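You operate a simulated robot arm through the tools that you are given. There is no shell and no other tool.

The job below is to be done with a simulated two-armed robot. You get a single attempt, and the scene is never put back.

TASK
The steamer runs low: stop the steam, top it up and steam on.
Fine: open the yellow vent valve before filling, shut it again after; water past the blue mark, not to the brim; red steam valve wide open at the end.

It is judged by the outcome, as a careful person would: the job done as asked, and still so three seconds after it is handed in. It fails if anything else is knocked over, pushed out of place, dropped, spilled or broken.

THE ROBOT
Two 7-joint arms with two-finger parallel grippers on one trunk that stands fixed in place. Base frame: the origin is at the foot of the trunk, x ahead of it, y to its left, z up. Lengths are in cm, angles in degrees, forces in N, time in s.
The left shoulder is at [6, 14.3, 96.5], the right one opposite. With the tool pointing down near the work surface each hand reaches from about 32 to 74 cm from the base axis, measured 20 degrees to its own side. Payload 1.57 kg a hand.
Tool frame (each hand has its own): the origin (TCP) lies between the finger pads and is the grasp point; the fingertips stand 3 cm ahead of it; z points along the fingers, y is the line along which they close. Largest opening 11 cm; finger width 2.4, thickness 1.2; the body of the gripper, 4.8 by 11.2 cm, starts 7.8 cm behind the TCP.
Orientation is that of the tool frame in the base frame, as a unit quaternion [x, y, z, w]. With the fingers straight down and closing along the base's y, the tool's x points along the base's -x, its y along +y and its z along -z.

THE INTERFACE
- The arms move only by the tool arm_command. It takes "left_deltas", "right_deltas" or both (then of equal length, played together; a hand with none holds still); each is a list that holds one entry, the list of rows, each a list of 7 numbers: the shift along the base's x, y, z in cm, then the turn, a rotation vector about the base's x, y, z in degrees, then the closure in counts, from 0 (fully open) to 255 (shut). In form: [[[x, y, z, wx, wy, wz, claw], ...]]. A call has 1 to 20 rows; each row is the pose to reach, as a shift and turn from the pose commanded when the call began. Each row takes 0.2 s and may step no farther than 5 cm and 8.6 degrees from the row before; otherwise, or with a gripper value out of range, the whole call is refused. Where a pose cannot be reached the arm comes as near as it can. A force on the tool above 90 N (or 10 N above the force at the start of the call, whichever is more), or a blocked arm, ends the call early, and 0.2 s more pass. Each finger travels about 4.5 cm/s and halts on what it meets, pressing with about 32 N; the grip force reading is that of the motor and also rises with nothing between the fingers. The clock runs only during rows and for 0.2 s after the last one: add rows that repeat a pose to give the fingers time. The reply holds the time, the measured pose of the TCP, the force on the tool along the base axes, the opening and the grip force, in the units named above and with some noise, with the torque about the TCP (base axes, N m) and any sound that the robot's microphone picked up, and new pictures: "pictures" is both (left out), scene, wrist or none (wrist: the cameras of the hands that moved).
- Cameras (640 x 400 px; columns grow to the right, rows downward): "scene" is now at [4.44, 0.73, 156.87]; the picture's right is [0.11, -0.99, 0.00], its down [-0.80, -0.09, -0.59] and it looks along [0.58, 0.07, -0.81] (base axes); focal length 344 px, centre (320, 200). "left" rides on the left gripper at [7, -1.6, -14.1] in its tool frame; the picture's right is [0.23, 0.97, 0.00], its down [-0.86, 0.20, -0.48] and it looks along [-0.47, 0.11, 0.88] (tool axes); focal length 222 px, centre (320, 200). "right" rides on the right gripper at [7, 1.6, -14.1] in its tool frame; the picture's right is [-0.23, 0.97, 0.00], its down [-0.86, -0.20, -0.48] and it looks along [-0.47, -0.11, 0.88] (tool axes); focal length 222 px, centre (320, 200). There is no depth. A picture from a camera that has moved, and an enlarged one, comes with that camera's place and axes in the base frame and with its lens.
- raise_lower(by): slides the trunk up (or, below 0, down) by that many cm; the arms and the scene camera ride with it, the base frame stays. It gives what a move gives, with no picture.
- head_to(pan, tilt): turns the head with the scene camera to pan (to the left, within 86 degrees either way) and tilt (down, from -29 to 69), counted from straight ahead of the robot. It gives what a move gives, and a new picture of the scene camera.
- close_up(camera, box): a new picture of the part [left, top, right, bottom] of that camera's present view, enlarged. No time passes.
- hand_in(): hands the job in; it is judged then, once.

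Places have to be worked out from the pictures, the camera data and where the tool is seen. Open the grippers and draw the arms clear of the work before you hand the job in, unless the task says otherwise.

The tools are called after ">>>" by a JSON object that holds its "method" and its "body". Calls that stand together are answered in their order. arm_command: Moves the arms, as the interface text tells. Its arguments: {"type":"object","properties":{"left_deltas":{"type":"array","items":{"type":"array","items":{"type":"array","items":{"type":"number"}}}},"right_deltas":{"type":"array","items":{"type":"array","items":{"type":"array","items":{"type":"number"}}}},"pictures":{"type":"string","enum":["both","scene","wrist","none"]}},"required":[]} The other tools are called the same way: raise_lower (by) moves the trunk up or down; head_to (pan, tilt) turns the head that bears the scene camera; close_up (camera, box) takes an enlarged picture of a part of a camera's view; hand_in () hands the job in.

At the start:

```text
clock: 0.0
left_eef_pos: [42.43, 18.15, 112.87]
left_tcp_rot: [0.0, 1.0, 0.0, 0.0]
left_ft_force: [0.1, 0.0, 0.1]
left_wrist_torque: [-0.03, 0.0, 0.0]
left_opening: 10.98
left_grasp_force: 0.1
right_eef_pos: [51.08, -14.68, 114.07]
right_tcp_rot: [0.0, 1.0, 0.001, 0.001]
right_ft_force: [0.2, 0.2, -0.2]
right_wrist_torque: [0.01, -0.04, 0.01]
right_opening: 11.0
right_grasp_force: 0.0
trunk travel left (down, up): [-56.4, 2.6]
head pan, tilt (commanded): [6.5, 54.0]
```

scene: 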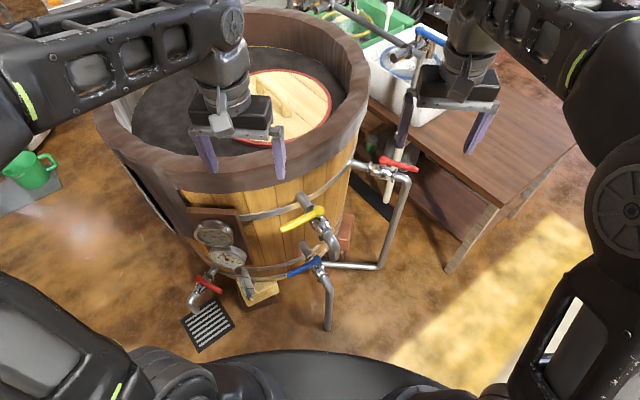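
right: 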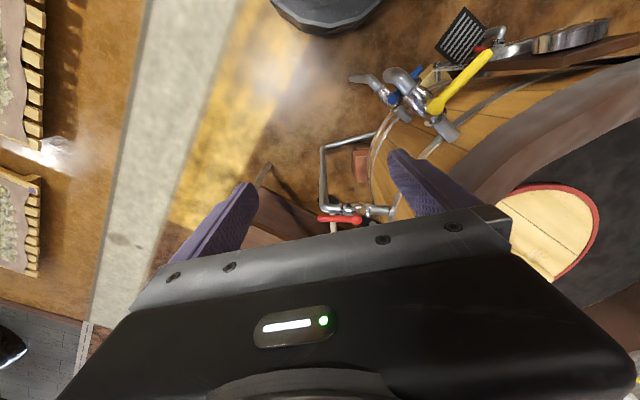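
left: 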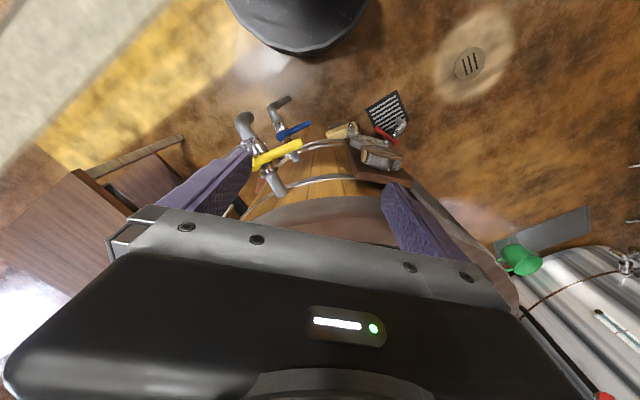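

I see a wooden steamer vat with several valves: yellow, blue and two reds, plus a sink or tub on a table to the right. I'll start by looking closer at each part before moving.

>>> {"method": "close_up", "body": {"camera": "scene", "box": [160, 180, 360, 340]}}

>>> {"method": "close_up", "body": {"camera": "scene", "box": [320, 100, 480, 220]}}

>>> {"method": "close_up", "body": {"camera": "scene", "box": [300, 0, 500, 120]}}

```text
2.50 times, centred on (260, 260) of scene
camera zoom: at [4.44, 0.73, 156.87], right [0.11, -0.99, 0.0], down [-0.8, -0.09, -0.59], along [0.58, 0.07, -0.81], focal length 859 px, centre (470, 50)
```

zoom: 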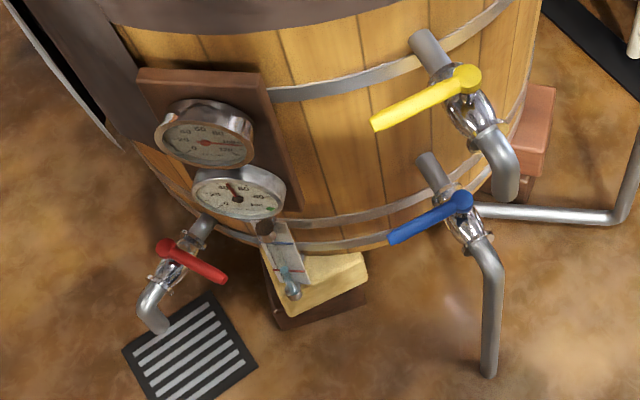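

```text
3.33 times, centred on (400, 160) of scene
camera zoom: at [4.44, 0.73, 156.87], right [0.11, -0.99, 0.0], down [-0.8, -0.09, -0.59], along [0.58, 0.07, -0.81], focal length 1146 px, centre (53, 333)
```

zoom: 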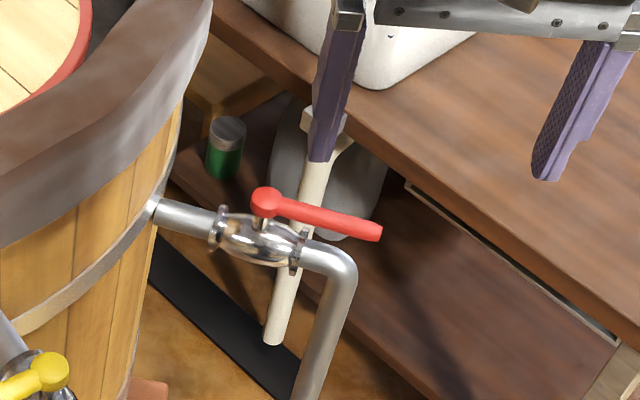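

```text
3.20 times, centred on (400, 60) of scene
camera zoom: at [4.44, 0.73, 156.87], right [0.11, -0.99, 0.0], down [-0.8, -0.09, -0.59], along [0.58, 0.07, -0.81], focal length 1100 px, centre (64, 648)
```

zoom: 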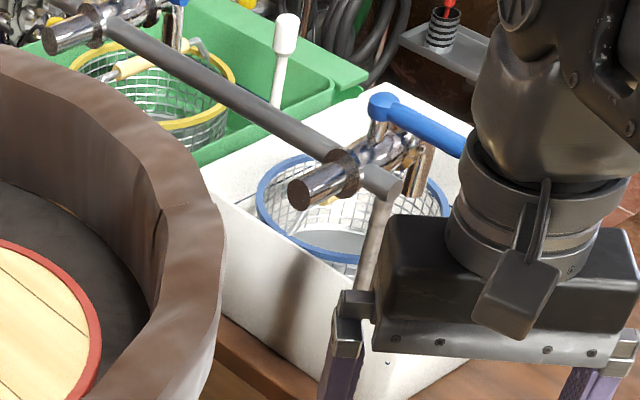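

The sight glass seems to be under the gauges, with blue and red marks. I'll turn the head to get the rest of the scene before judging what each valve does.

>>> {"method": "head_to", "body": {"pan": 30, "tilt": 45}}

>>> {"method": "head_to", "body": {"pan": -25, "tilt": 45}}

>>> {"method": "head_to", "body": {"pan": 0, "tilt": 20}}

```text
clock: 0.9
left_eef_pos: [42.44, 18.1, 112.92]
left_tcp_rot: [0.0, 1.0, 0.0, 0.0]
left_ft_force: [0.2, 0.5, 0.5]
left_wrist_torque: [0.02, -0.01, 0.03]
left_opening: 10.99
left_grasp_force: 0.0
right_eef_pos: [51.23, -14.69, 113.92]
right_tcp_rot: [0.0, 1.0, 0.001, 0.0]
right_ft_force: [0.2, -0.4, 1.4]
right_wrist_torque: [0.01, 0.02, 0.03]
right_opening: 10.99
right_grasp_force: 0.1
trunk travel left (down, up): [-56.4, 2.6]
head pan, tilt (commanded): [30.0, 45.0]
camera scene: at [4.22, 3.96, 158.09], right [0.5, -0.87, 0.0], down [-0.61, -0.35, -0.71], along [0.61, 0.35, -0.71], focal length 344 px, centre (320, 200)
```

scene: 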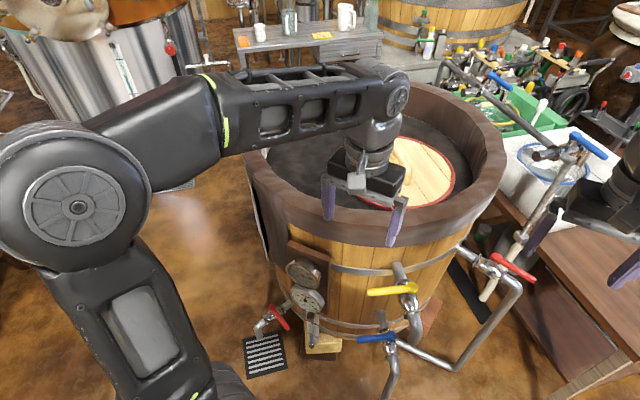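

```text
clock: 2.1
left_eef_pos: [42.45, 18.14, 112.93]
left_tcp_rot: [-0.001, 1.0, 0.001, -0.001]
left_ft_force: [0.2, 1.0, -0.1]
left_wrist_torque: [-0.04, 0.01, -0.03]
left_opening: 11.01
left_grasp_force: 0.1
right_eef_pos: [51.06, -14.9, 114.0]
right_tcp_rot: [0.0, 1.0, 0.0, 0.0]
right_ft_force: [-0.1, -0.2, 0.8]
right_wrist_torque: [0.04, -0.01, 0.0]
right_opening: 10.98
right_grasp_force: 0.0
trunk travel left (down, up): [-56.4, 2.6]
head pan, tilt (commanded): [-25.0, 45.0]
camera scene: at [4.55, -3.53, 158.09], right [-0.42, -0.91, 0.0], down [-0.64, 0.3, -0.71], along [0.64, -0.3, -0.71], focal length 344 px, centre (320, 200)
```

scene: 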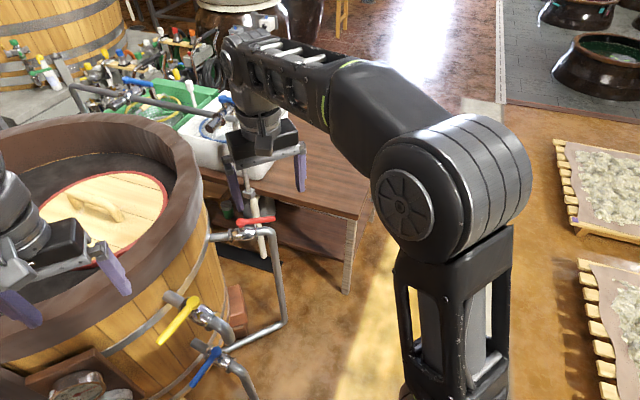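

```text
clock: 3.0
left_eef_pos: [42.39, 18.14, 112.75]
left_tcp_rot: [0.0, 1.0, 0.0, 0.001]
left_ft_force: [-0.2, -0.6, -0.2]
left_wrist_torque: [0.0, 0.01, 0.01]
left_opening: 10.97
left_grasp_force: 0.0
right_eef_pos: [51.21, -14.94, 114.09]
right_tcp_rot: [0.0, 1.0, 0.0, 0.0]
right_ft_force: [-0.6, -0.1, -1.7]
right_wrist_torque: [0.0, -0.01, -0.02]
right_opening: 10.99
right_grasp_force: 0.0
trunk travel left (down, up): [-56.4, 2.6]
head pan, tilt (commanded): [0.0, 20.0]
camera scene: at [6.49, -0.1, 161.95], right [0.0, -1.0, 0.0], down [-0.34, 0.0, -0.94], along [0.94, 0.0, -0.34], focal length 344 px, centre (320, 200)
```

scene: 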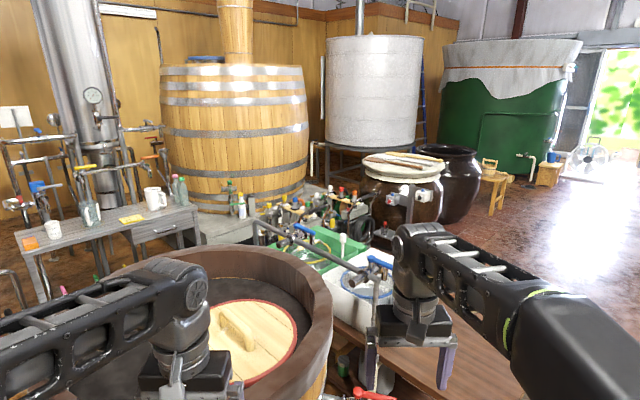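

I need better views of the piping. I'll tilt the head down onto the front of the vat and zoom in on the sight glass and the pipe run.

>>> {"method": "head_to", "body": {"pan": 0, "tilt": 60}}

>>> {"method": "close_up", "body": {"camera": "scene", "box": [170, 150, 330, 250]}}

>>> {"method": "close_up", "body": {"camera": "left", "box": [220, 80, 420, 205]}}

>>> {"method": "close_up", "body": {"camera": "right", "box": [300, 20, 500, 145]}}

>>> {"method": "close_up", "body": {"camera": "right", "box": [280, 100, 440, 230]}}

```text
clock: 4.1
left_eef_pos: [42.41, 18.05, 112.83]
left_tcp_rot: [0.0, 1.0, -0.001, 0.0]
left_ft_force: [-0.5, 1.0, 1.1]
left_wrist_torque: [0.0, 0.01, -0.01]
left_opening: 11.0
left_grasp_force: 0.1
right_eef_pos: [51.08, -14.85, 113.95]
right_tcp_rot: [0.0, 1.0, 0.0, 0.0]
right_ft_force: [0.8, 0.8, -0.5]
right_wrist_torque: [0.0, -0.02, 0.02]
right_opening: 11.03
right_grasp_force: 0.1
trunk travel left (down, up): [-56.4, 2.6]
head pan, tilt (commanded): [0.0, 60.0]
camera scene: at [3.85, -0.1, 156.15], right [0.0, -1.0, 0.0], down [-0.87, 0.0, -0.5], along [0.5, 0.0, -0.87], focal length 344 px, centre (320, 200)
```

scene: 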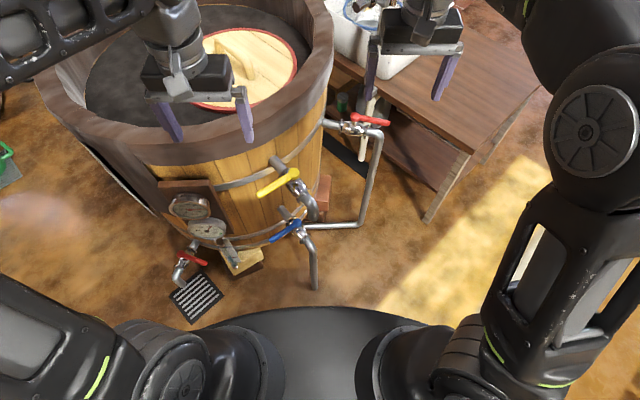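

```text
4.00 times, centred on (250, 200) of scene
camera zoom: at [3.85, -0.1, 156.15], right [0.0, -1.0, 0.0], down [-0.87, 0.0, -0.5], along [0.5, 0.0, -0.87], focal length 1375 px, centre (600, 200)
```

zoom: 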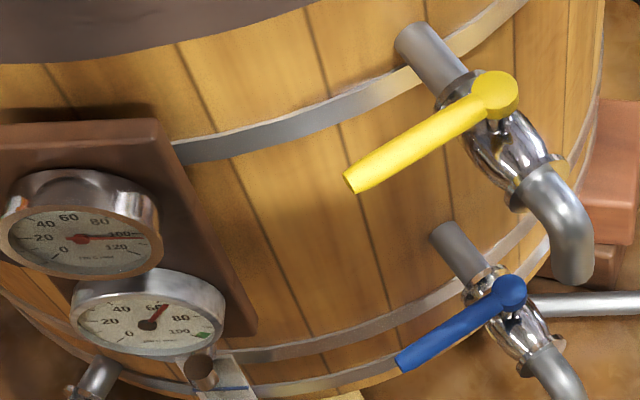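

```text
3.20 times, centred on (320, 142) of left
camera zoom: at [35.46, 16.47, 127.06], right [-0.23, 0.97, 0.0], down [0.86, 0.2, 0.48], along [0.47, 0.11, -0.88], focal length 711 px, centre (320, 384)
```

zoom: 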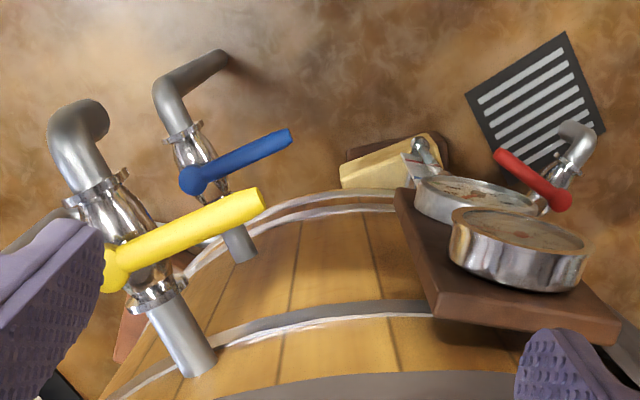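

```text
3.20 times, centred on (400, 82) of right
camera zoom: at [44.12, -13.24, 128.12], right [0.23, 0.97, 0.0], down [0.86, -0.2, 0.48], along [0.47, -0.11, -0.88], focal length 711 px, centre (64, 576)
```

zoom: 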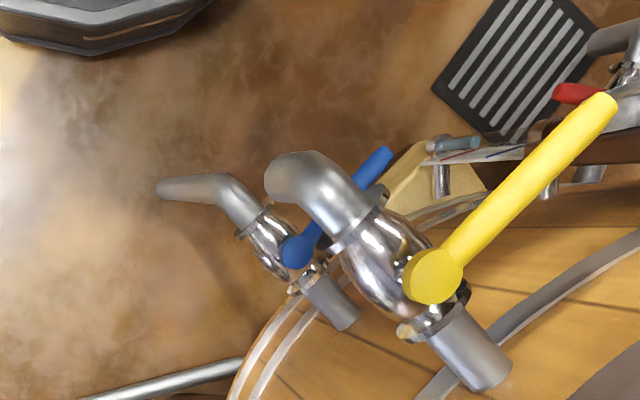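

```text
3.08 times, centred on (360, 165) of right
camera zoom: at [44.12, -13.24, 128.12], right [0.23, 0.97, 0.0], down [0.86, -0.2, 0.48], along [0.47, -0.11, -0.88], focal length 684 px, centre (197, 308)
```

zoom: 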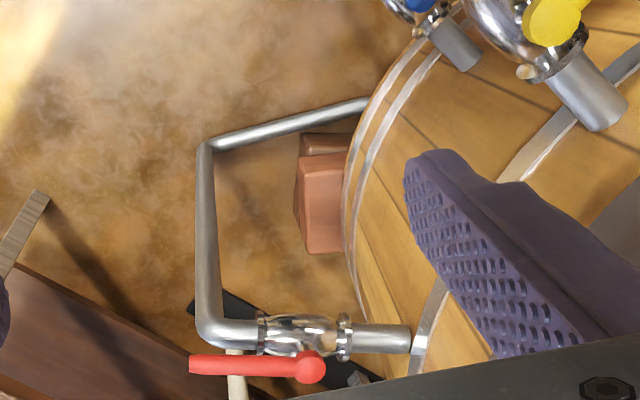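

The handles read as quarter-turn valves. The red steam handle lies along its pipe, so it is open. Yellow and blue lie across theirs, so they are shut, and the blue feed pipe rises from the floor. Now I'll zoom in on the sight glass and the red valve's surroundings.

>>> {"method": "close_up", "body": {"camera": "scene", "box": [150, 180, 270, 270]}}

>>> {"method": "close_up", "body": {"camera": "scene", "box": [205, 225, 265, 275]}}

>>> {"method": "close_up", "body": {"camera": "scene", "box": [310, 60, 450, 190]}}

>>> {"method": "close_up", "body": {"camera": "right", "box": [220, 150, 420, 240]}}

```text
4.44 times, centred on (210, 225) of scene
camera zoom: at [3.85, -0.1, 156.15], right [0.0, -1.0, 0.0], down [-0.87, 0.0, -0.5], along [0.5, 0.0, -0.87], focal length 1527 px, centre (809, 89)
```

zoom: 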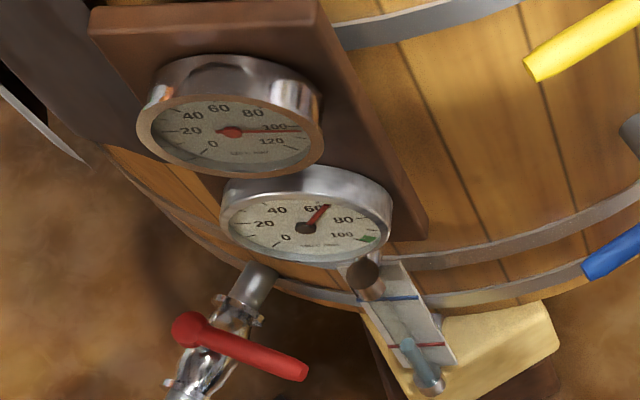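

```text
8.00 times, centred on (235, 250) of scene
camera zoom: at [3.85, -0.1, 156.15], right [0.0, -1.0, 0.0], down [-0.87, 0.0, -0.5], along [0.5, 0.0, -0.87], focal length 2749 px, centre (1000, -200)
```

zoom: 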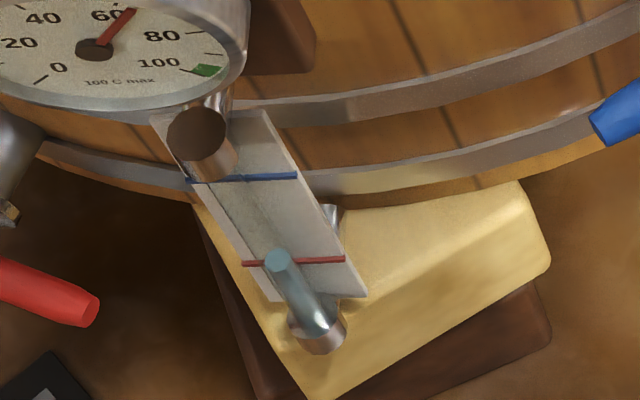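

```text
3.08 times, centred on (380, 125) of scene
camera zoom: at [3.85, -0.1, 156.15], right [0.0, -1.0, 0.0], down [-0.87, 0.0, -0.5], along [0.5, 0.0, -0.87], focal length 1057 px, centre (135, 431)
```

zoom: 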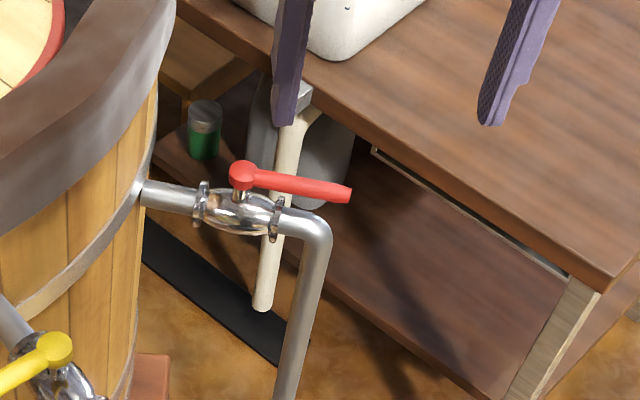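

```text
3.20 times, centred on (320, 195) of right
camera zoom: at [44.12, -13.24, 128.12], right [0.23, 0.97, 0.0], down [0.86, -0.2, 0.48], along [0.47, -0.11, -0.88], focal length 711 px, centre (320, 216)
```

zoom: 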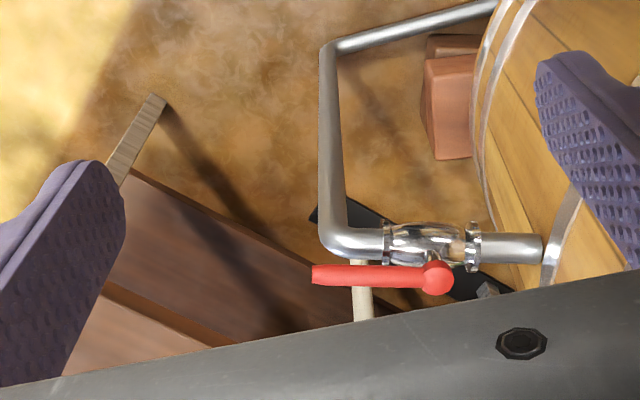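

Readings so far:
- The sight glass water stands at the red mark (low), with the blue mark above it.
- Red steam hub is about (82.4, -11, 73), handle tip about (79, -22, 74).
- Yellow hub is about (53.6, 6.5, 83), tip about (46.7, 15, 84).
- Blue hub is about (54.3, 7.2, 53), tip about (48, 15.6, 52.5).

I'll bring the right hand forward with the tool pitched, to test its reach and look at the red handle.

>>> {"method": "arm_command", "body": {"right_deltas": [[[2.4, -0.9, -2.0, 0, -6, 0, 0], [4.8, -1.8, -4, 0, -12, 0, 0], [7.2, -2.7, -6, 0, -18, 0, 60], [9.6, -3.6, -8, 0, -24, 0, 120], [12, -4.5, -10, 0, -30, 0, 180], [14.4, -5.4, -12, 0, -36, 0, 255], [16.8, -6.3, -14, 0, -42, 0, 255], [19, -7.3, -16, 0, -45, 0, 255], [19, -7.3, -16, 0, -45, 0, 255], [19, -7.3, -16, 0, -45, 0, 255]]]}}

```text
clock: 6.3
left_eef_pos: [42.43, 18.13, 112.81]
left_tcp_rot: [0.0, 1.0, 0.001, 0.0]
left_ft_force: [0.0, 0.0, -1.1]
left_wrist_torque: [-0.03, -0.02, 0.0]
left_opening: 11.0
left_grasp_force: 0.1
right_eef_pos: [70.18, -22.25, 97.99]
right_tcp_rot: [0.001, 0.924, -0.001, 0.383]
right_ft_force: [-0.3, 0.1, -0.1]
right_wrist_torque: [0.01, -0.02, 0.01]
right_opening: 0.0
right_grasp_force: 21.1
trunk travel left (down, up): [-56.4, 2.6]
head pan, tilt (commanded): [0.0, 60.0]
camera scene: at [3.87, -0.11, 156.14], right [0.0, -1.0, 0.0], down [-0.87, 0.0, -0.5], along [0.5, 0.0, -0.87], focal length 344 px, centre (320, 200)
camera right: at [55.2, -20.63, 103.0], right [0.16, 0.97, 0.16], down [0.27, -0.2, 0.94], along [0.95, -0.11, -0.29], focal length 222 px, centre (320, 200)
```

scene: 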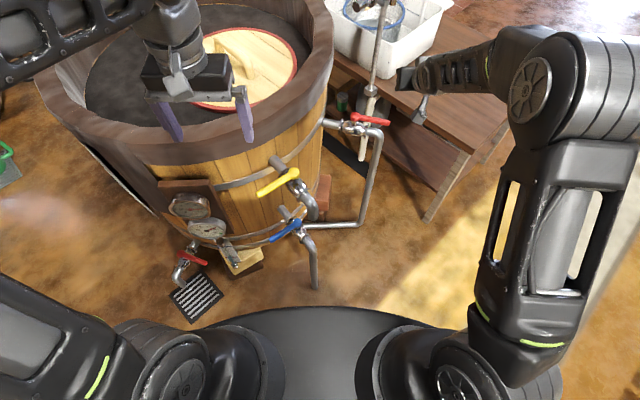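
right: 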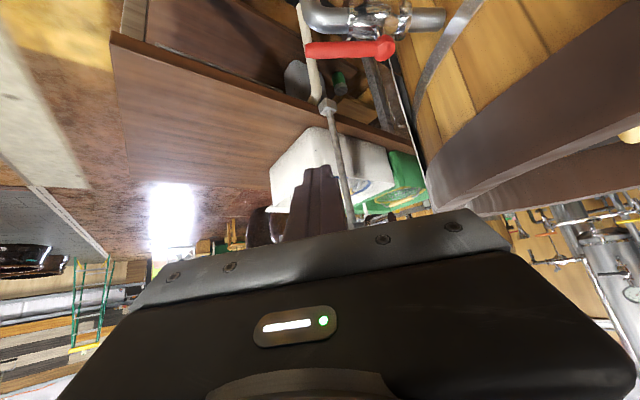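

The tool is now pitched 45° and it reached (70, -22, 98) without trouble. I'll zoom the wrist and scene cameras to pin down the red handle.

>>> {"method": "close_up", "body": {"camera": "right", "box": [280, 0, 460, 112]}}

>>> {"method": "close_up", "body": {"camera": "scene", "box": [310, 60, 450, 150]}}

```text
3.56 times, centred on (370, 56) of right
camera zoom: at [55.2, -20.63, 103.0], right [0.16, 0.97, 0.16], down [0.27, -0.2, 0.94], along [0.95, -0.11, -0.29], focal length 790 px, centre (142, 712)
```

zoom: 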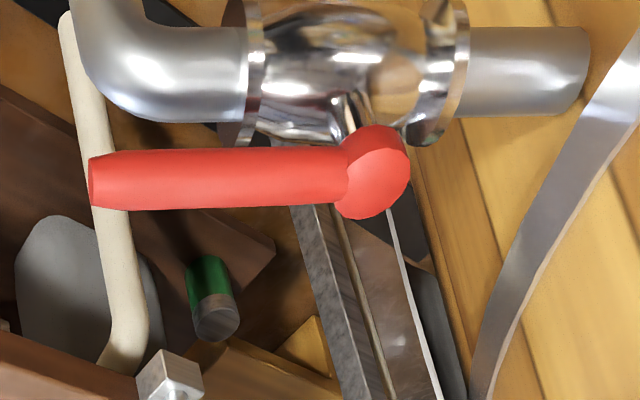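

```text
4.44 times, centred on (380, 105) of scene
camera zoom: at [3.87, -0.11, 156.14], right [0.0, -1.0, 0.0], down [-0.87, 0.0, -0.5], along [0.5, 0.0, -0.87], focal length 1527 px, centre (53, 622)
```

zoom: 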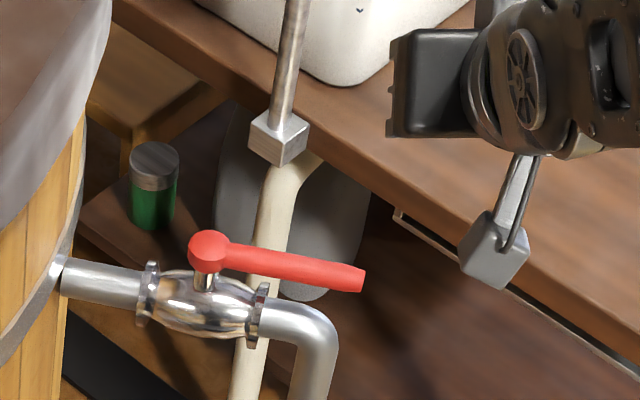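

Triangulating from these views puts the red hub at about (80.5, -11.1, 75.5) and the tip at about (77.2, -21.7, 76.3). I'll set the right tool to 35° pitch above and behind the handle, with the fingers shut as a peg, and check before descending.

>>> {"method": "arm_command", "body": {"right_deltas": [[[1.5, 0.8, -2, 0, 3, 0, 255], [3, 1.6, -5, 0, 6, 0, 255], [4, 2.4, -8, 0, 9, 0, 255], [4.3, 3.2, -10.0, 0, 10, 0, 255], [4.3, 3.2, -10.0, 0, 10, 0, 255]]]}}

>>> {"method": "close_up", "body": {"camera": "scene", "box": [310, 60, 450, 150]}}

>>> {"method": "close_up", "body": {"camera": "right", "box": [240, 0, 480, 230]}}

```text
clock: 7.5
left_eef_pos: [42.46, 18.18, 112.87]
left_tcp_rot: [0.0, 1.0, 0.0, 0.0]
left_ft_force: [-0.1, 0.3, 0.5]
left_wrist_torque: [0.02, 0.03, 0.01]
left_opening: 10.99
left_grasp_force: 0.0
right_eef_pos: [74.48, -18.89, 87.99]
right_tcp_rot: [0.001, 0.954, 0.0, 0.301]
right_ft_force: [0.5, 0.5, 0.3]
right_wrist_torque: [0.0, 0.01, 0.03]
right_opening: 0.0
right_grasp_force: 21.0
trunk travel left (down, up): [-56.4, 2.6]
head pan, tilt (commanded): [0.0, 60.0]
camera scene: at [3.84, -0.11, 156.15], right [0.0, -1.0, 0.0], down [-0.87, 0.0, -0.5], along [0.5, 0.0, -0.87], focal length 344 px, centre (320, 200)
camera right: at [60.55, -17.43, 95.48], right [0.19, 0.97, 0.13], down [0.43, -0.2, 0.88], along [0.89, -0.11, -0.45], focal length 222 px, centre (320, 200)
```

scene: 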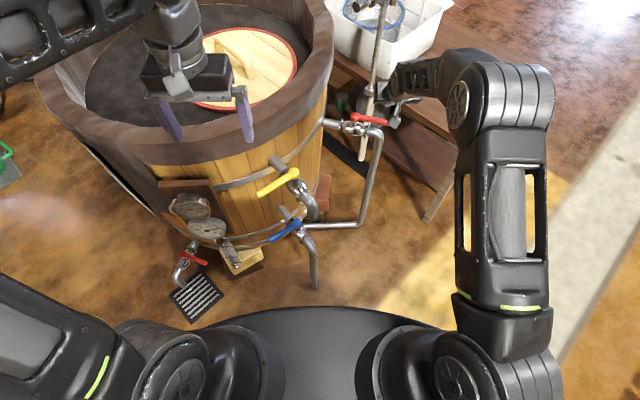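
right: 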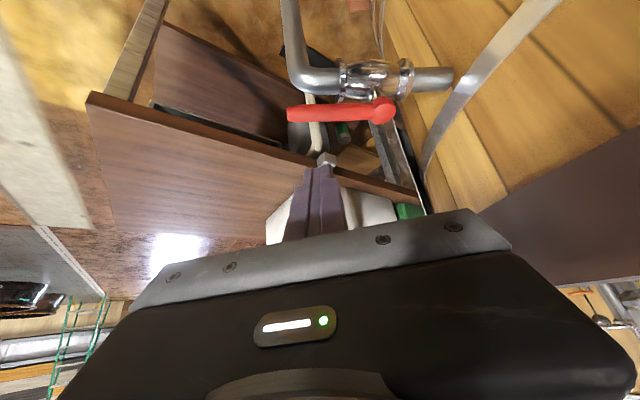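

```text
4.44 times, centred on (380, 105) of scene
camera zoom: at [3.84, -0.11, 156.15], right [0.0, -1.0, 0.0], down [-0.87, 0.0, -0.5], along [0.5, 0.0, -0.87], focal length 1527 px, centre (53, 622)
```

zoom: 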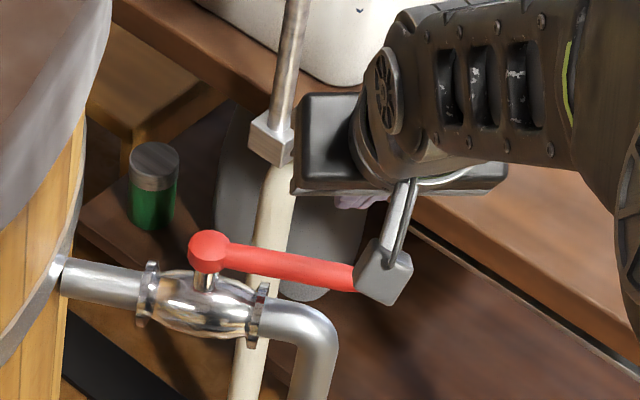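

```text
1.74 times, centred on (360, 115) of right
camera zoom: at [60.55, -17.43, 95.48], right [0.19, 0.97, 0.13], down [0.43, -0.2, 0.88], along [0.89, -0.11, -0.45], focal length 386 px, centre (250, 348)
```

zoom: 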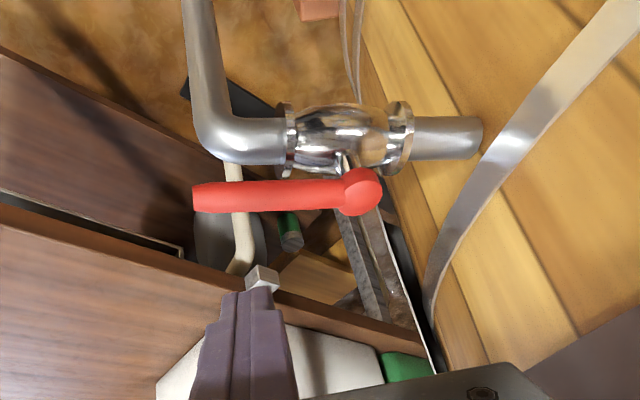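

The refined red hub is about (80.3, -11.1, 75.9). I'll slide the peg 12 cm along its own axis so the fingertips pass over the handle and sit behind it at (81.5, -18.7, 78).

>>> {"method": "arm_command", "body": {"right_deltas": [[[1.75, 0, -2.5, 0, 0, 0, 255], [3.5, 0.1, -5, 0, 0, 0, 255], [5.25, 0.1, -7.5, 0, 0, 0, 255], [7.0, 0.2, -10, 0, 0, 0, 255], [7.0, 0.2, -10, 0, 0, 0, 255]]]}}

>>> {"method": "close_up", "body": {"camera": "scene", "box": [310, 60, 450, 150]}}

>>> {"method": "close_up", "body": {"camera": "right", "box": [220, 60, 460, 210]}}

```text
clock: 8.7
left_eef_pos: [42.47, 18.13, 112.9]
left_tcp_rot: [0.0, 1.0, 0.0, 0.0]
left_ft_force: [-0.2, 0.3, -0.6]
left_wrist_torque: [0.01, -0.03, 0.01]
left_opening: 11.0
left_grasp_force: 0.0
right_eef_pos: [81.55, -18.73, 78.0]
right_tcp_rot: [-0.001, 0.954, 0.0, 0.301]
right_ft_force: [-0.5, 0.1, -0.1]
right_wrist_torque: [0.0, 0.0, 0.0]
right_opening: 0.0
right_grasp_force: 21.5
trunk travel left (down, up): [-56.4, 2.6]
head pan, tilt (commanded): [0.0, 60.0]
camera scene: at [3.81, -0.09, 156.15], right [0.0, -1.0, 0.0], down [-0.87, 0.0, -0.5], along [0.5, 0.0, -0.87], focal length 344 px, centre (320, 200)
camera right: at [67.53, -17.09, 85.49], right [0.19, 0.97, 0.13], down [0.43, -0.2, 0.88], along [0.89, -0.11, -0.45], focal length 222 px, centre (320, 200)
```

scene: 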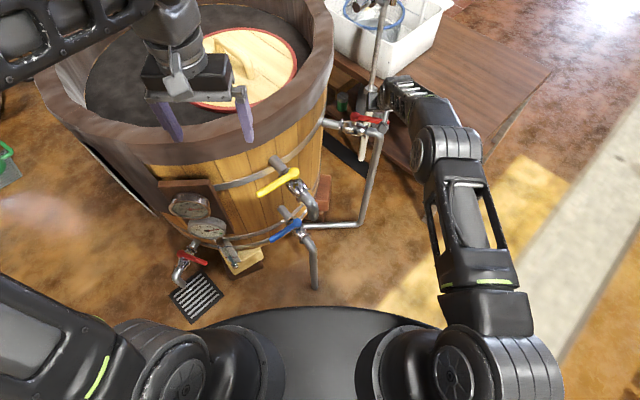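
right: 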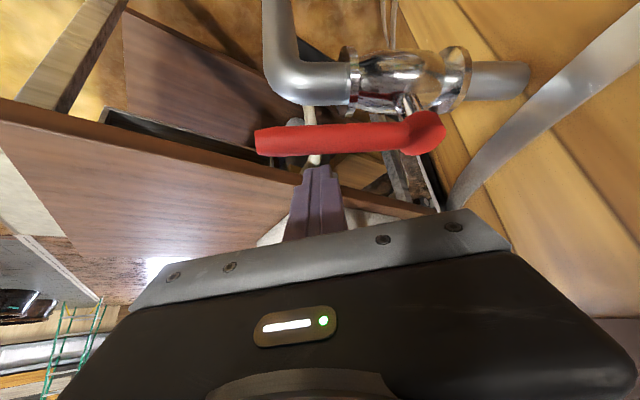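

```text
4.44 times, centred on (380, 105) of scene
camera zoom: at [3.81, -0.09, 156.15], right [0.0, -1.0, 0.0], down [-0.87, 0.0, -0.5], along [0.5, 0.0, -0.87], focal length 1527 px, centre (53, 622)
```

zoom: 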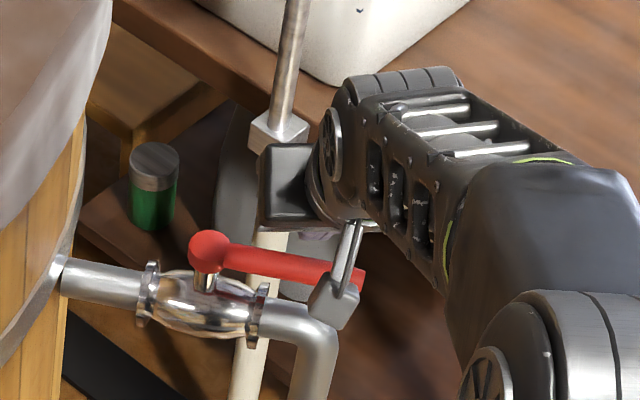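

```text
2.67 times, centred on (340, 135) of right
camera zoom: at [67.53, -17.09, 85.49], right [0.19, 0.97, 0.13], down [0.43, -0.2, 0.88], along [0.89, -0.11, -0.45], focal length 592 px, centre (267, 373)
```

zoom: 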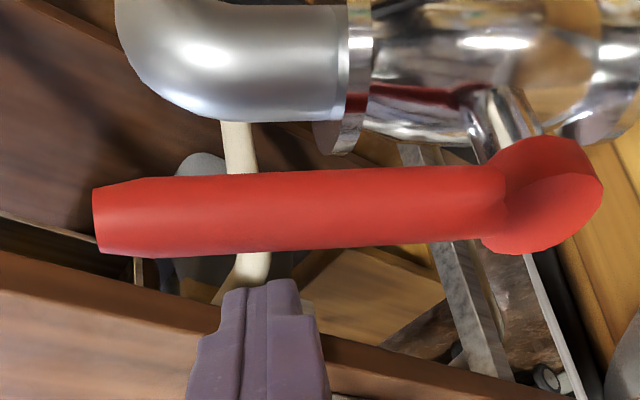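

The handle projects where I predicted it. The peg is behind it and clear of it. I'll go 1 cm deeper, then pull gently toward the robot through the first part of the arc and check how the handle responds.

>>> {"method": "arm_command", "body": {"right_deltas": [[[0.6, -0.6, -0.8, 0, 0, 0, 255], [-0.6, -0.8, -0.8, 0, 0, 0, 255], [-1.75, -0.85, -0.8, 0, 0, 0, 255], [-2.45, -0.8, -0.8, 0, 0, 0, 255], [-3.15, -0.7, -0.8, 0, 0, 0, 255], [-3.85, -0.55, -0.8, 0, 0, 0, 255], [-4.58, -0.38, -0.8, 0, 0, 0, 255], [-4.58, -0.38, -0.8, 0, 0, 0, 255]]]}}

>>> {"method": "close_up", "body": {"camera": "scene", "box": [310, 60, 450, 150]}}

```text
clock: 10.5
left_eef_pos: [42.42, 18.18, 112.89]
left_tcp_rot: [0.0, 1.0, 0.0, 0.0]
left_ft_force: [0.2, 0.5, -1.3]
left_wrist_torque: [-0.02, -0.02, 0.01]
left_opening: 11.02
left_grasp_force: 0.0
right_eef_pos: [76.75, -19.21, 77.26]
right_tcp_rot: [0.0, 0.954, 0.0, 0.301]
right_ft_force: [1.8, -0.2, 2.6]
right_wrist_torque: [0.05, -0.03, -0.02]
right_opening: 0.0
right_grasp_force: 21.2
trunk travel left (down, up): [-56.4, 2.6]
head pan, tilt (commanded): [0.0, 60.0]
camera scene: at [3.84, -0.09, 156.14], right [0.0, -1.0, 0.0], down [-0.87, 0.0, -0.5], along [0.5, 0.0, -0.87], focal length 344 px, centre (320, 200)
camera right: at [62.94, -17.55, 84.72], right [0.19, 0.97, 0.13], down [0.43, -0.2, 0.88], along [0.89, -0.11, -0.45], focal length 222 px, centre (320, 200)
```

scene: 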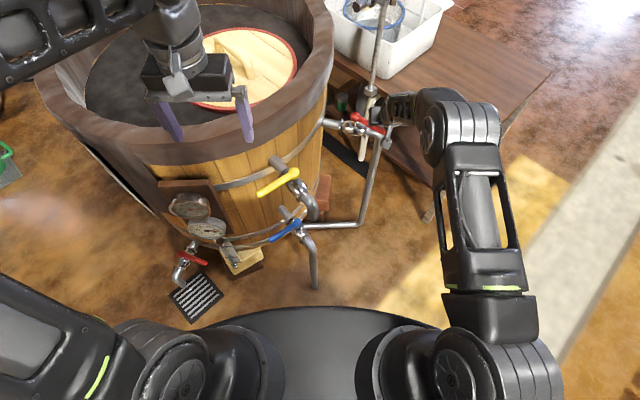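
right: 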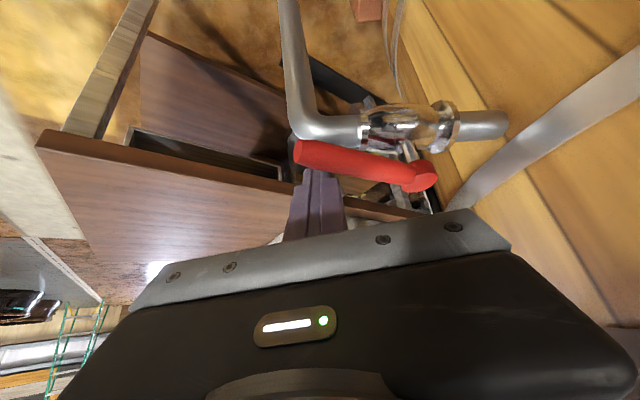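

```text
4.44 times, centred on (380, 105) of scene
camera zoom: at [3.84, -0.09, 156.14], right [0.0, -1.0, 0.0], down [-0.87, 0.0, -0.5], along [0.5, 0.0, -0.87], focal length 1527 px, centre (53, 622)
```

zoom: 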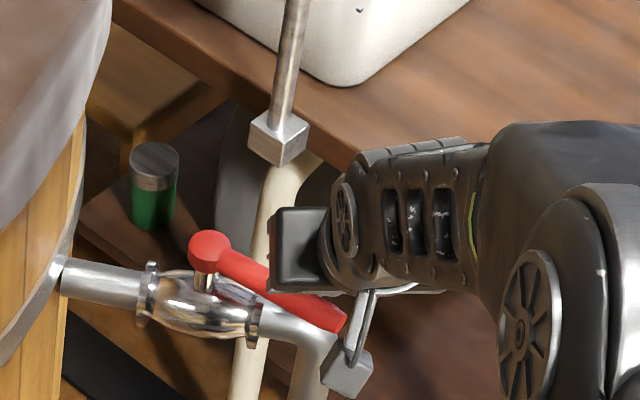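

The handle turned with only about 3 N, swinging toward the robot as I judged. I'll carry on around the arc to near the closed position.

>>> {"method": "arm_command", "body": {"right_deltas": [[[-0.68, 0.24, 0, 0, 0, 0, 255], [-1.35, 0.55, 0, 0, 0, 0, 255], [-1.98, 0.92, 0, 0, 0, 0, 255], [-2.58, 1.34, 0, 0, 0, 0, 255], [-3.14, 1.81, 0, 0, 0, 0, 255], [-3.65, 2.33, 0, 0, 0, 0, 255], [-4.12, 2.89, 0, 0, 0, 0, 255], [-4.54, 3.5, 0, 0, 0, 0, 255], [-4.91, 4.13, 0, 0, 0, 0, 255], [-5.21, 4.79, 0, 0, 0, 0, 255], [-5.46, 5.48, 0, 0, 0, 0, 255], [-5.65, 6.19, 0, 0, 0, 0, 255], [-5.77, 6.91, 0, 0, 0, 0, 255], [-5.84, 7.64, 0, 0, 0, 0, 255]]]}}

>>> {"method": "close_up", "body": {"camera": "scene", "box": [310, 60, 450, 150]}}

>>> {"method": "close_up", "body": {"camera": "right", "box": [220, 60, 460, 210]}}

```text
clock: 13.5
left_eef_pos: [42.48, 18.12, 112.74]
left_tcp_rot: [0.0, 1.0, 0.0, 0.0]
left_ft_force: [-0.1, -0.3, 0.2]
left_wrist_torque: [-0.02, -0.02, 0.03]
left_opening: 11.01
left_grasp_force: 0.0
right_eef_pos: [71.05, -11.3, 77.16]
right_tcp_rot: [0.0, 0.954, 0.0, 0.301]
right_ft_force: [1.9, -2.4, -1.2]
right_wrist_torque: [-0.06, -0.02, -0.08]
right_opening: 0.0
right_grasp_force: 21.3
trunk travel left (down, up): [-56.4, 2.6]
head pan, tilt (commanded): [0.0, 60.0]
camera scene: at [3.87, -0.12, 156.14], right [0.0, -1.0, 0.0], down [-0.87, 0.0, -0.5], along [0.5, 0.0, -0.87], focal length 344 px, centre (320, 200)
camera right: at [57.17, -9.89, 84.73], right [0.19, 0.97, 0.13], down [0.43, -0.2, 0.88], along [0.89, -0.11, -0.45], focal length 222 px, centre (320, 200)
```

scene: 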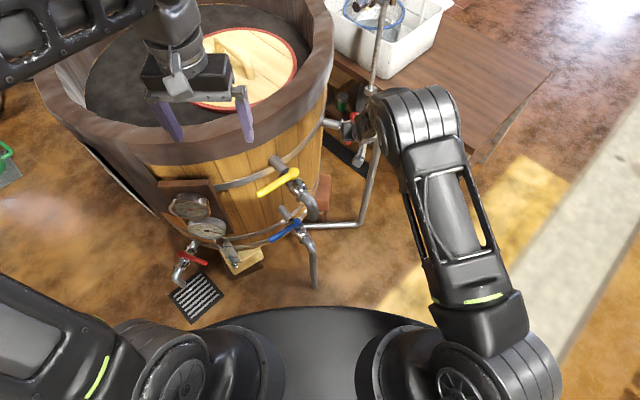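
right: 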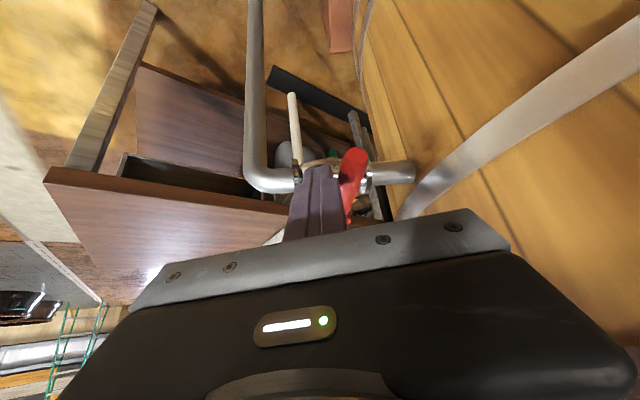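

```text
4.44 times, centred on (380, 105) of scene
camera zoom: at [3.87, -0.12, 156.14], right [0.0, -1.0, 0.0], down [-0.87, 0.0, -0.5], along [0.5, 0.0, -0.87], focal length 1527 px, centre (53, 622)
```

zoom: 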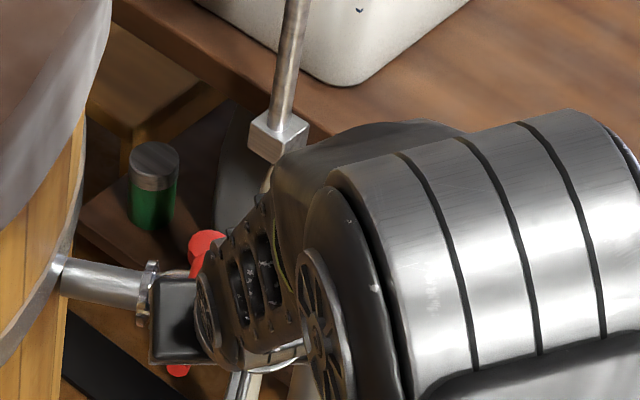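

```text
2.67 times, centred on (340, 135) of right
camera zoom: at [57.17, -9.89, 84.73], right [0.19, 0.97, 0.13], down [0.43, -0.2, 0.88], along [0.89, -0.11, -0.45], focal length 592 px, centre (267, 373)
```

zoom: 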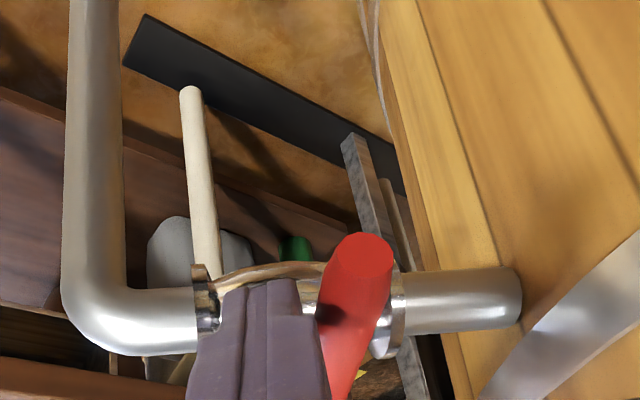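

The handle now points almost at the robot. I'll push the last few degrees in small steps until the stop shows as a rise in force.

>>> {"method": "arm_command", "body": {"right_deltas": [[[0, 0.35, 0, 0, 0, 0, 255], [0, 0.7, 0, 0, 0, 0, 255], [0, 0.9, 0, 0, 0, 0, 255], [0, 0.9, 0, 0, 0, 0, 255]]]}}

>>> {"method": "close_up", "body": {"camera": "right", "box": [220, 60, 460, 210]}}

```text
clock: 14.5
left_eef_pos: [42.28, 17.66, 112.97]
left_tcp_rot: [0.0, 1.0, 0.001, 0.0]
left_ft_force: [0.3, 0.0, 0.4]
left_wrist_torque: [0.01, -0.02, -0.01]
left_opening: 11.01
left_grasp_force: 0.1
right_eef_pos: [70.94, -11.35, 77.09]
right_tcp_rot: [0.003, 0.954, -0.003, 0.3]
right_ft_force: [-2.7, -30.5, 2.7]
right_wrist_torque: [-0.52, -0.01, -0.78]
right_opening: 0.0
right_grasp_force: 21.6
trunk travel left (down, up): [-56.4, 2.6]
head pan, tilt (commanded): [0.0, 60.0]
camera scene: at [3.78, -0.45, 156.15], right [0.0, -1.0, 0.0], down [-0.87, 0.0, -0.5], along [0.5, 0.0, -0.87], focal length 344 px, centre (320, 200)
camera right: at [57.17, -9.57, 84.71], right [0.19, 0.97, 0.13], down [0.43, -0.2, 0.88], along [0.88, -0.12, -0.45], focal length 222 px, centre (320, 200)
```

scene: 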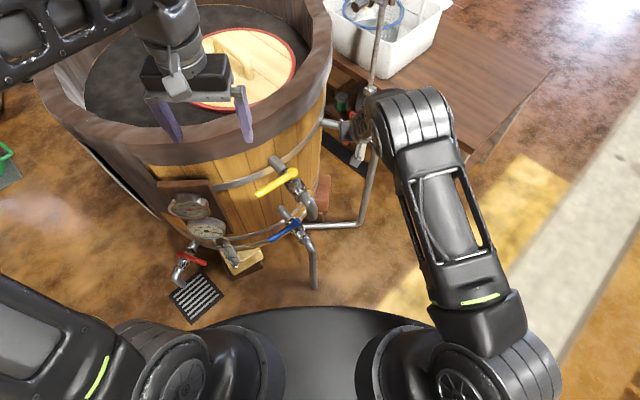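
right: 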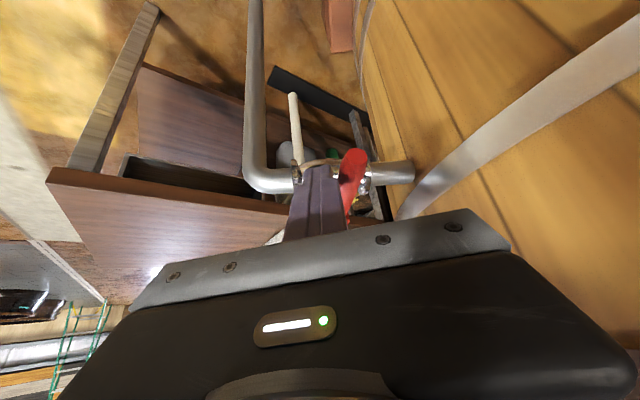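

```text
2.67 times, centred on (340, 135) of right
camera zoom: at [57.17, -9.57, 84.71], right [0.19, 0.97, 0.13], down [0.43, -0.2, 0.88], along [0.88, -0.12, -0.45], focal length 592 px, centre (267, 373)
```

zoom: 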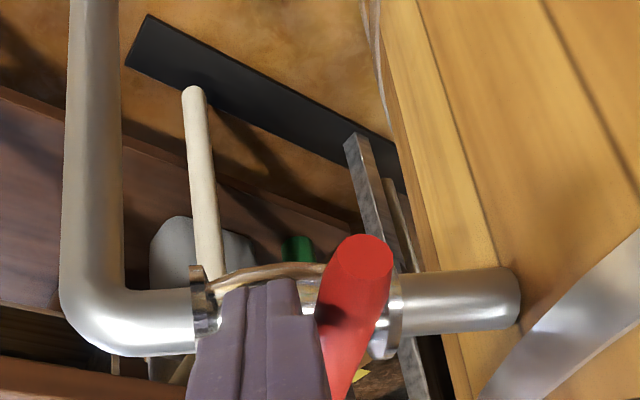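

The force jumped to 30 N with no further movement, so the red steam valve is on its closed stop. I'll back the right hand off toward −y and up, and check the handle and gauges.

>>> {"method": "arm_command", "body": {"right_deltas": [[[0, -1.2, 0, 0, 0, 0, 255], [0, -3, 0, 0, 0, 0, 255], [-1, -4.5, 1.5, 0, 0, 0, 255], [-3, -6, 5, 0, 0, 0, 255], [-5, -8, 9, 0, 0, 0, 255], [-7.5, -10, 13, 0, 0, 0, 255], [-10, -12, 17, 0, 0, 0, 255], [-10, -12, 17, 0, 0, 0, 255]]]}}

>>> {"method": "close_up", "body": {"camera": "scene", "box": [300, 60, 440, 150]}}

>>> {"method": "close_up", "body": {"camera": "scene", "box": [150, 180, 270, 270]}}

>>> {"method": "close_up", "body": {"camera": "scene", "box": [220, 130, 340, 230]}}

>>> {"method": "close_up", "body": {"camera": "left", "box": [220, 80, 420, 205]}}

```text
refused: row 6 steps farther than a row can; nothing moved
```

```text
4.44 times, centred on (370, 105) of scene
camera zoom: at [3.78, -0.45, 156.15], right [0.0, -1.0, 0.0], down [-0.87, 0.0, -0.5], along [0.5, 0.0, -0.87], focal length 1527 px, centre (98, 622)
```

zoom: 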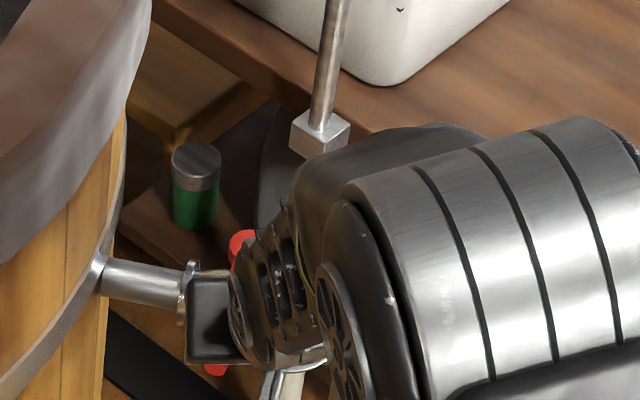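

```text
4.44 times, centred on (210, 225) of scene
camera zoom: at [3.78, -0.45, 156.15], right [0.0, -1.0, 0.0], down [-0.87, 0.0, -0.5], along [0.5, 0.0, -0.87], focal length 1527 px, centre (809, 89)
```

zoom: 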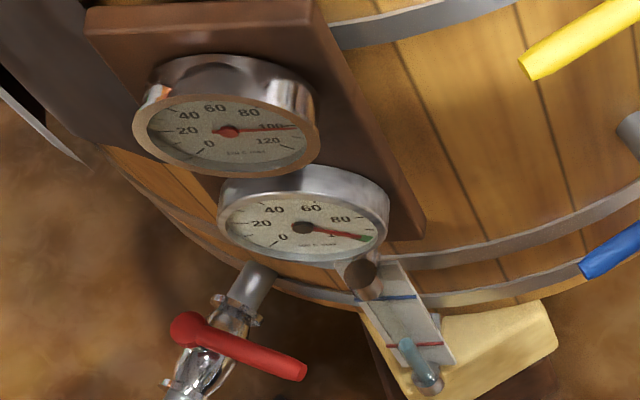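

```text
4.00 times, centred on (280, 180) of scene
camera zoom: at [3.78, -0.45, 156.15], right [0.0, -1.0, 0.0], down [-0.87, 0.0, -0.5], along [0.5, 0.0, -0.87], focal length 1375 px, centre (480, 280)
```

zoom: 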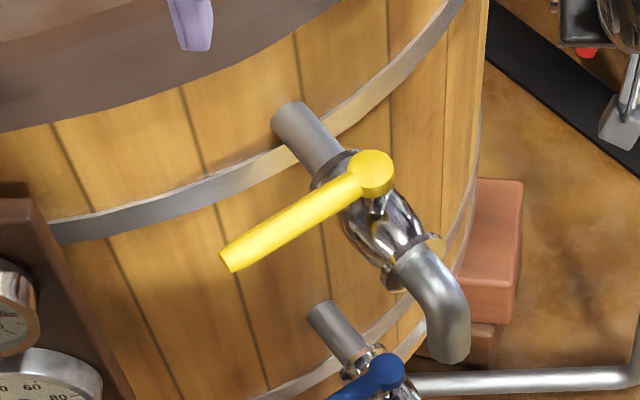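

```text
3.20 times, centred on (320, 142) of left
camera zoom: at [35.41, 16.23, 127.11], right [-0.23, 0.97, 0.0], down [0.85, 0.2, 0.48], along [0.47, 0.11, -0.88], focal length 711 px, centre (320, 384)
```

zoom: 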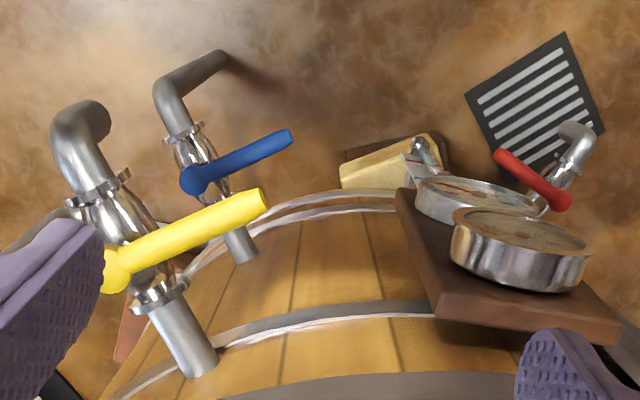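

The retreat was refused because one row stepped too far. The lower gauge has moved up into its green band since the start, so I'll keep watching it. I'll retry with shorter steps.

>>> {"method": "arm_command", "body": {"right_deltas": [[[0, -1.2, 0, 0, 0, 0, 255], [0, -3, 0, 0, 0, 0, 255], [-1, -4.5, 1.5, 0, 0, 0, 255], [-2.5, -6, 4.5, 0, 0, 0, 255], [-4.5, -7.5, 8, 0, 0, 0, 255], [-6.5, -9, 11.5, 0, 0, 0, 255], [-8.5, -10.5, 15, 0, 0, 0, 255], [-10, -12, 17, 0, 0, 0, 255], [-10, -12, 17, 0, 0, 0, 255]]]}}

>>> {"method": "close_up", "body": {"camera": "scene", "box": [300, 60, 440, 150]}}

>>> {"method": "close_up", "body": {"camera": "scene", "box": [170, 190, 250, 270]}}

```text
clock: 16.5
left_eef_pos: [42.39, 18.16, 112.79]
left_tcp_rot: [0.0, 1.0, 0.0, 0.0]
left_ft_force: [1.3, -0.2, -0.1]
left_wrist_torque: [-0.01, -0.01, 0.01]
left_opening: 11.03
left_grasp_force: 0.1
right_eef_pos: [61.19, -22.66, 94.2]
right_tcp_rot: [-0.002, 0.953, 0.001, 0.301]
right_ft_force: [-0.2, 0.5, -0.5]
right_wrist_torque: [0.02, 0.03, 0.01]
right_opening: 0.0
right_grasp_force: 21.2
trunk travel left (down, up): [-56.4, 2.6]
head pan, tilt (commanded): [0.0, 60.0]
camera scene: at [3.87, -0.08, 156.14], right [0.0, -1.0, 0.0], down [-0.87, 0.0, -0.5], along [0.5, 0.0, -0.87], focal length 344 px, centre (320, 200)
camera right: at [47.25, -21.01, 101.78], right [0.19, 0.97, 0.13], down [0.43, -0.2, 0.88], along [0.89, -0.11, -0.45], focal length 222 px, centre (320, 200)
```

scene: 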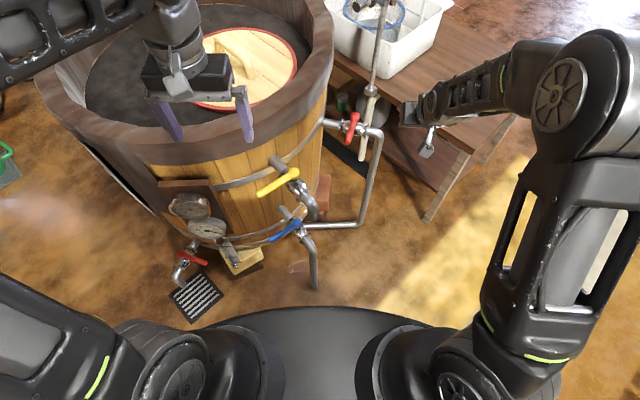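
right: 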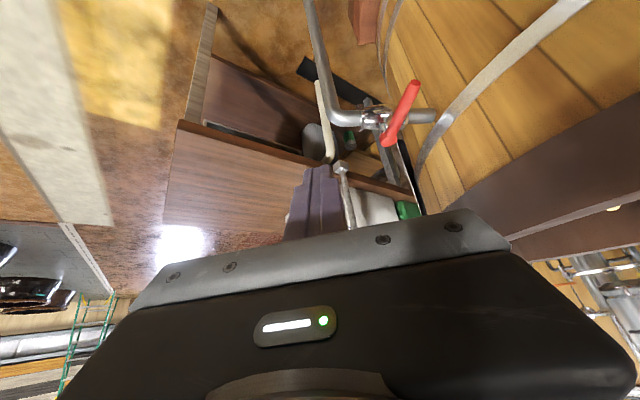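

```text
4.44 times, centred on (370, 105) of scene
camera zoom: at [3.87, -0.08, 156.14], right [0.0, -1.0, 0.0], down [-0.87, 0.0, -0.5], along [0.5, 0.0, -0.87], focal length 1527 px, centre (98, 622)
```

zoom: 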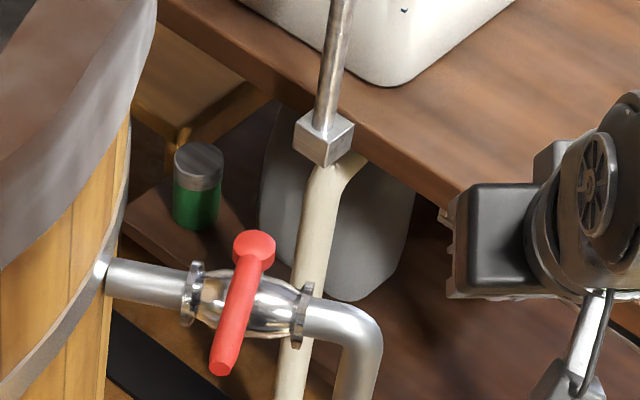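

```text
5.00 times, centred on (210, 230) of scene
camera zoom: at [3.87, -0.08, 156.14], right [0.0, -1.0, 0.0], down [-0.87, 0.0, -0.5], along [0.5, 0.0, -0.87], focal length 1718 px, centre (870, 50)
```

zoom: 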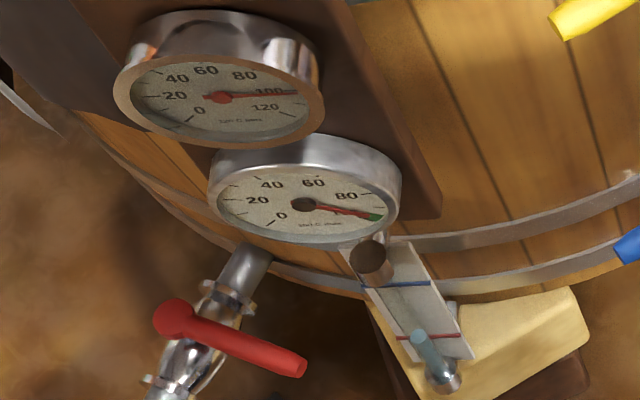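

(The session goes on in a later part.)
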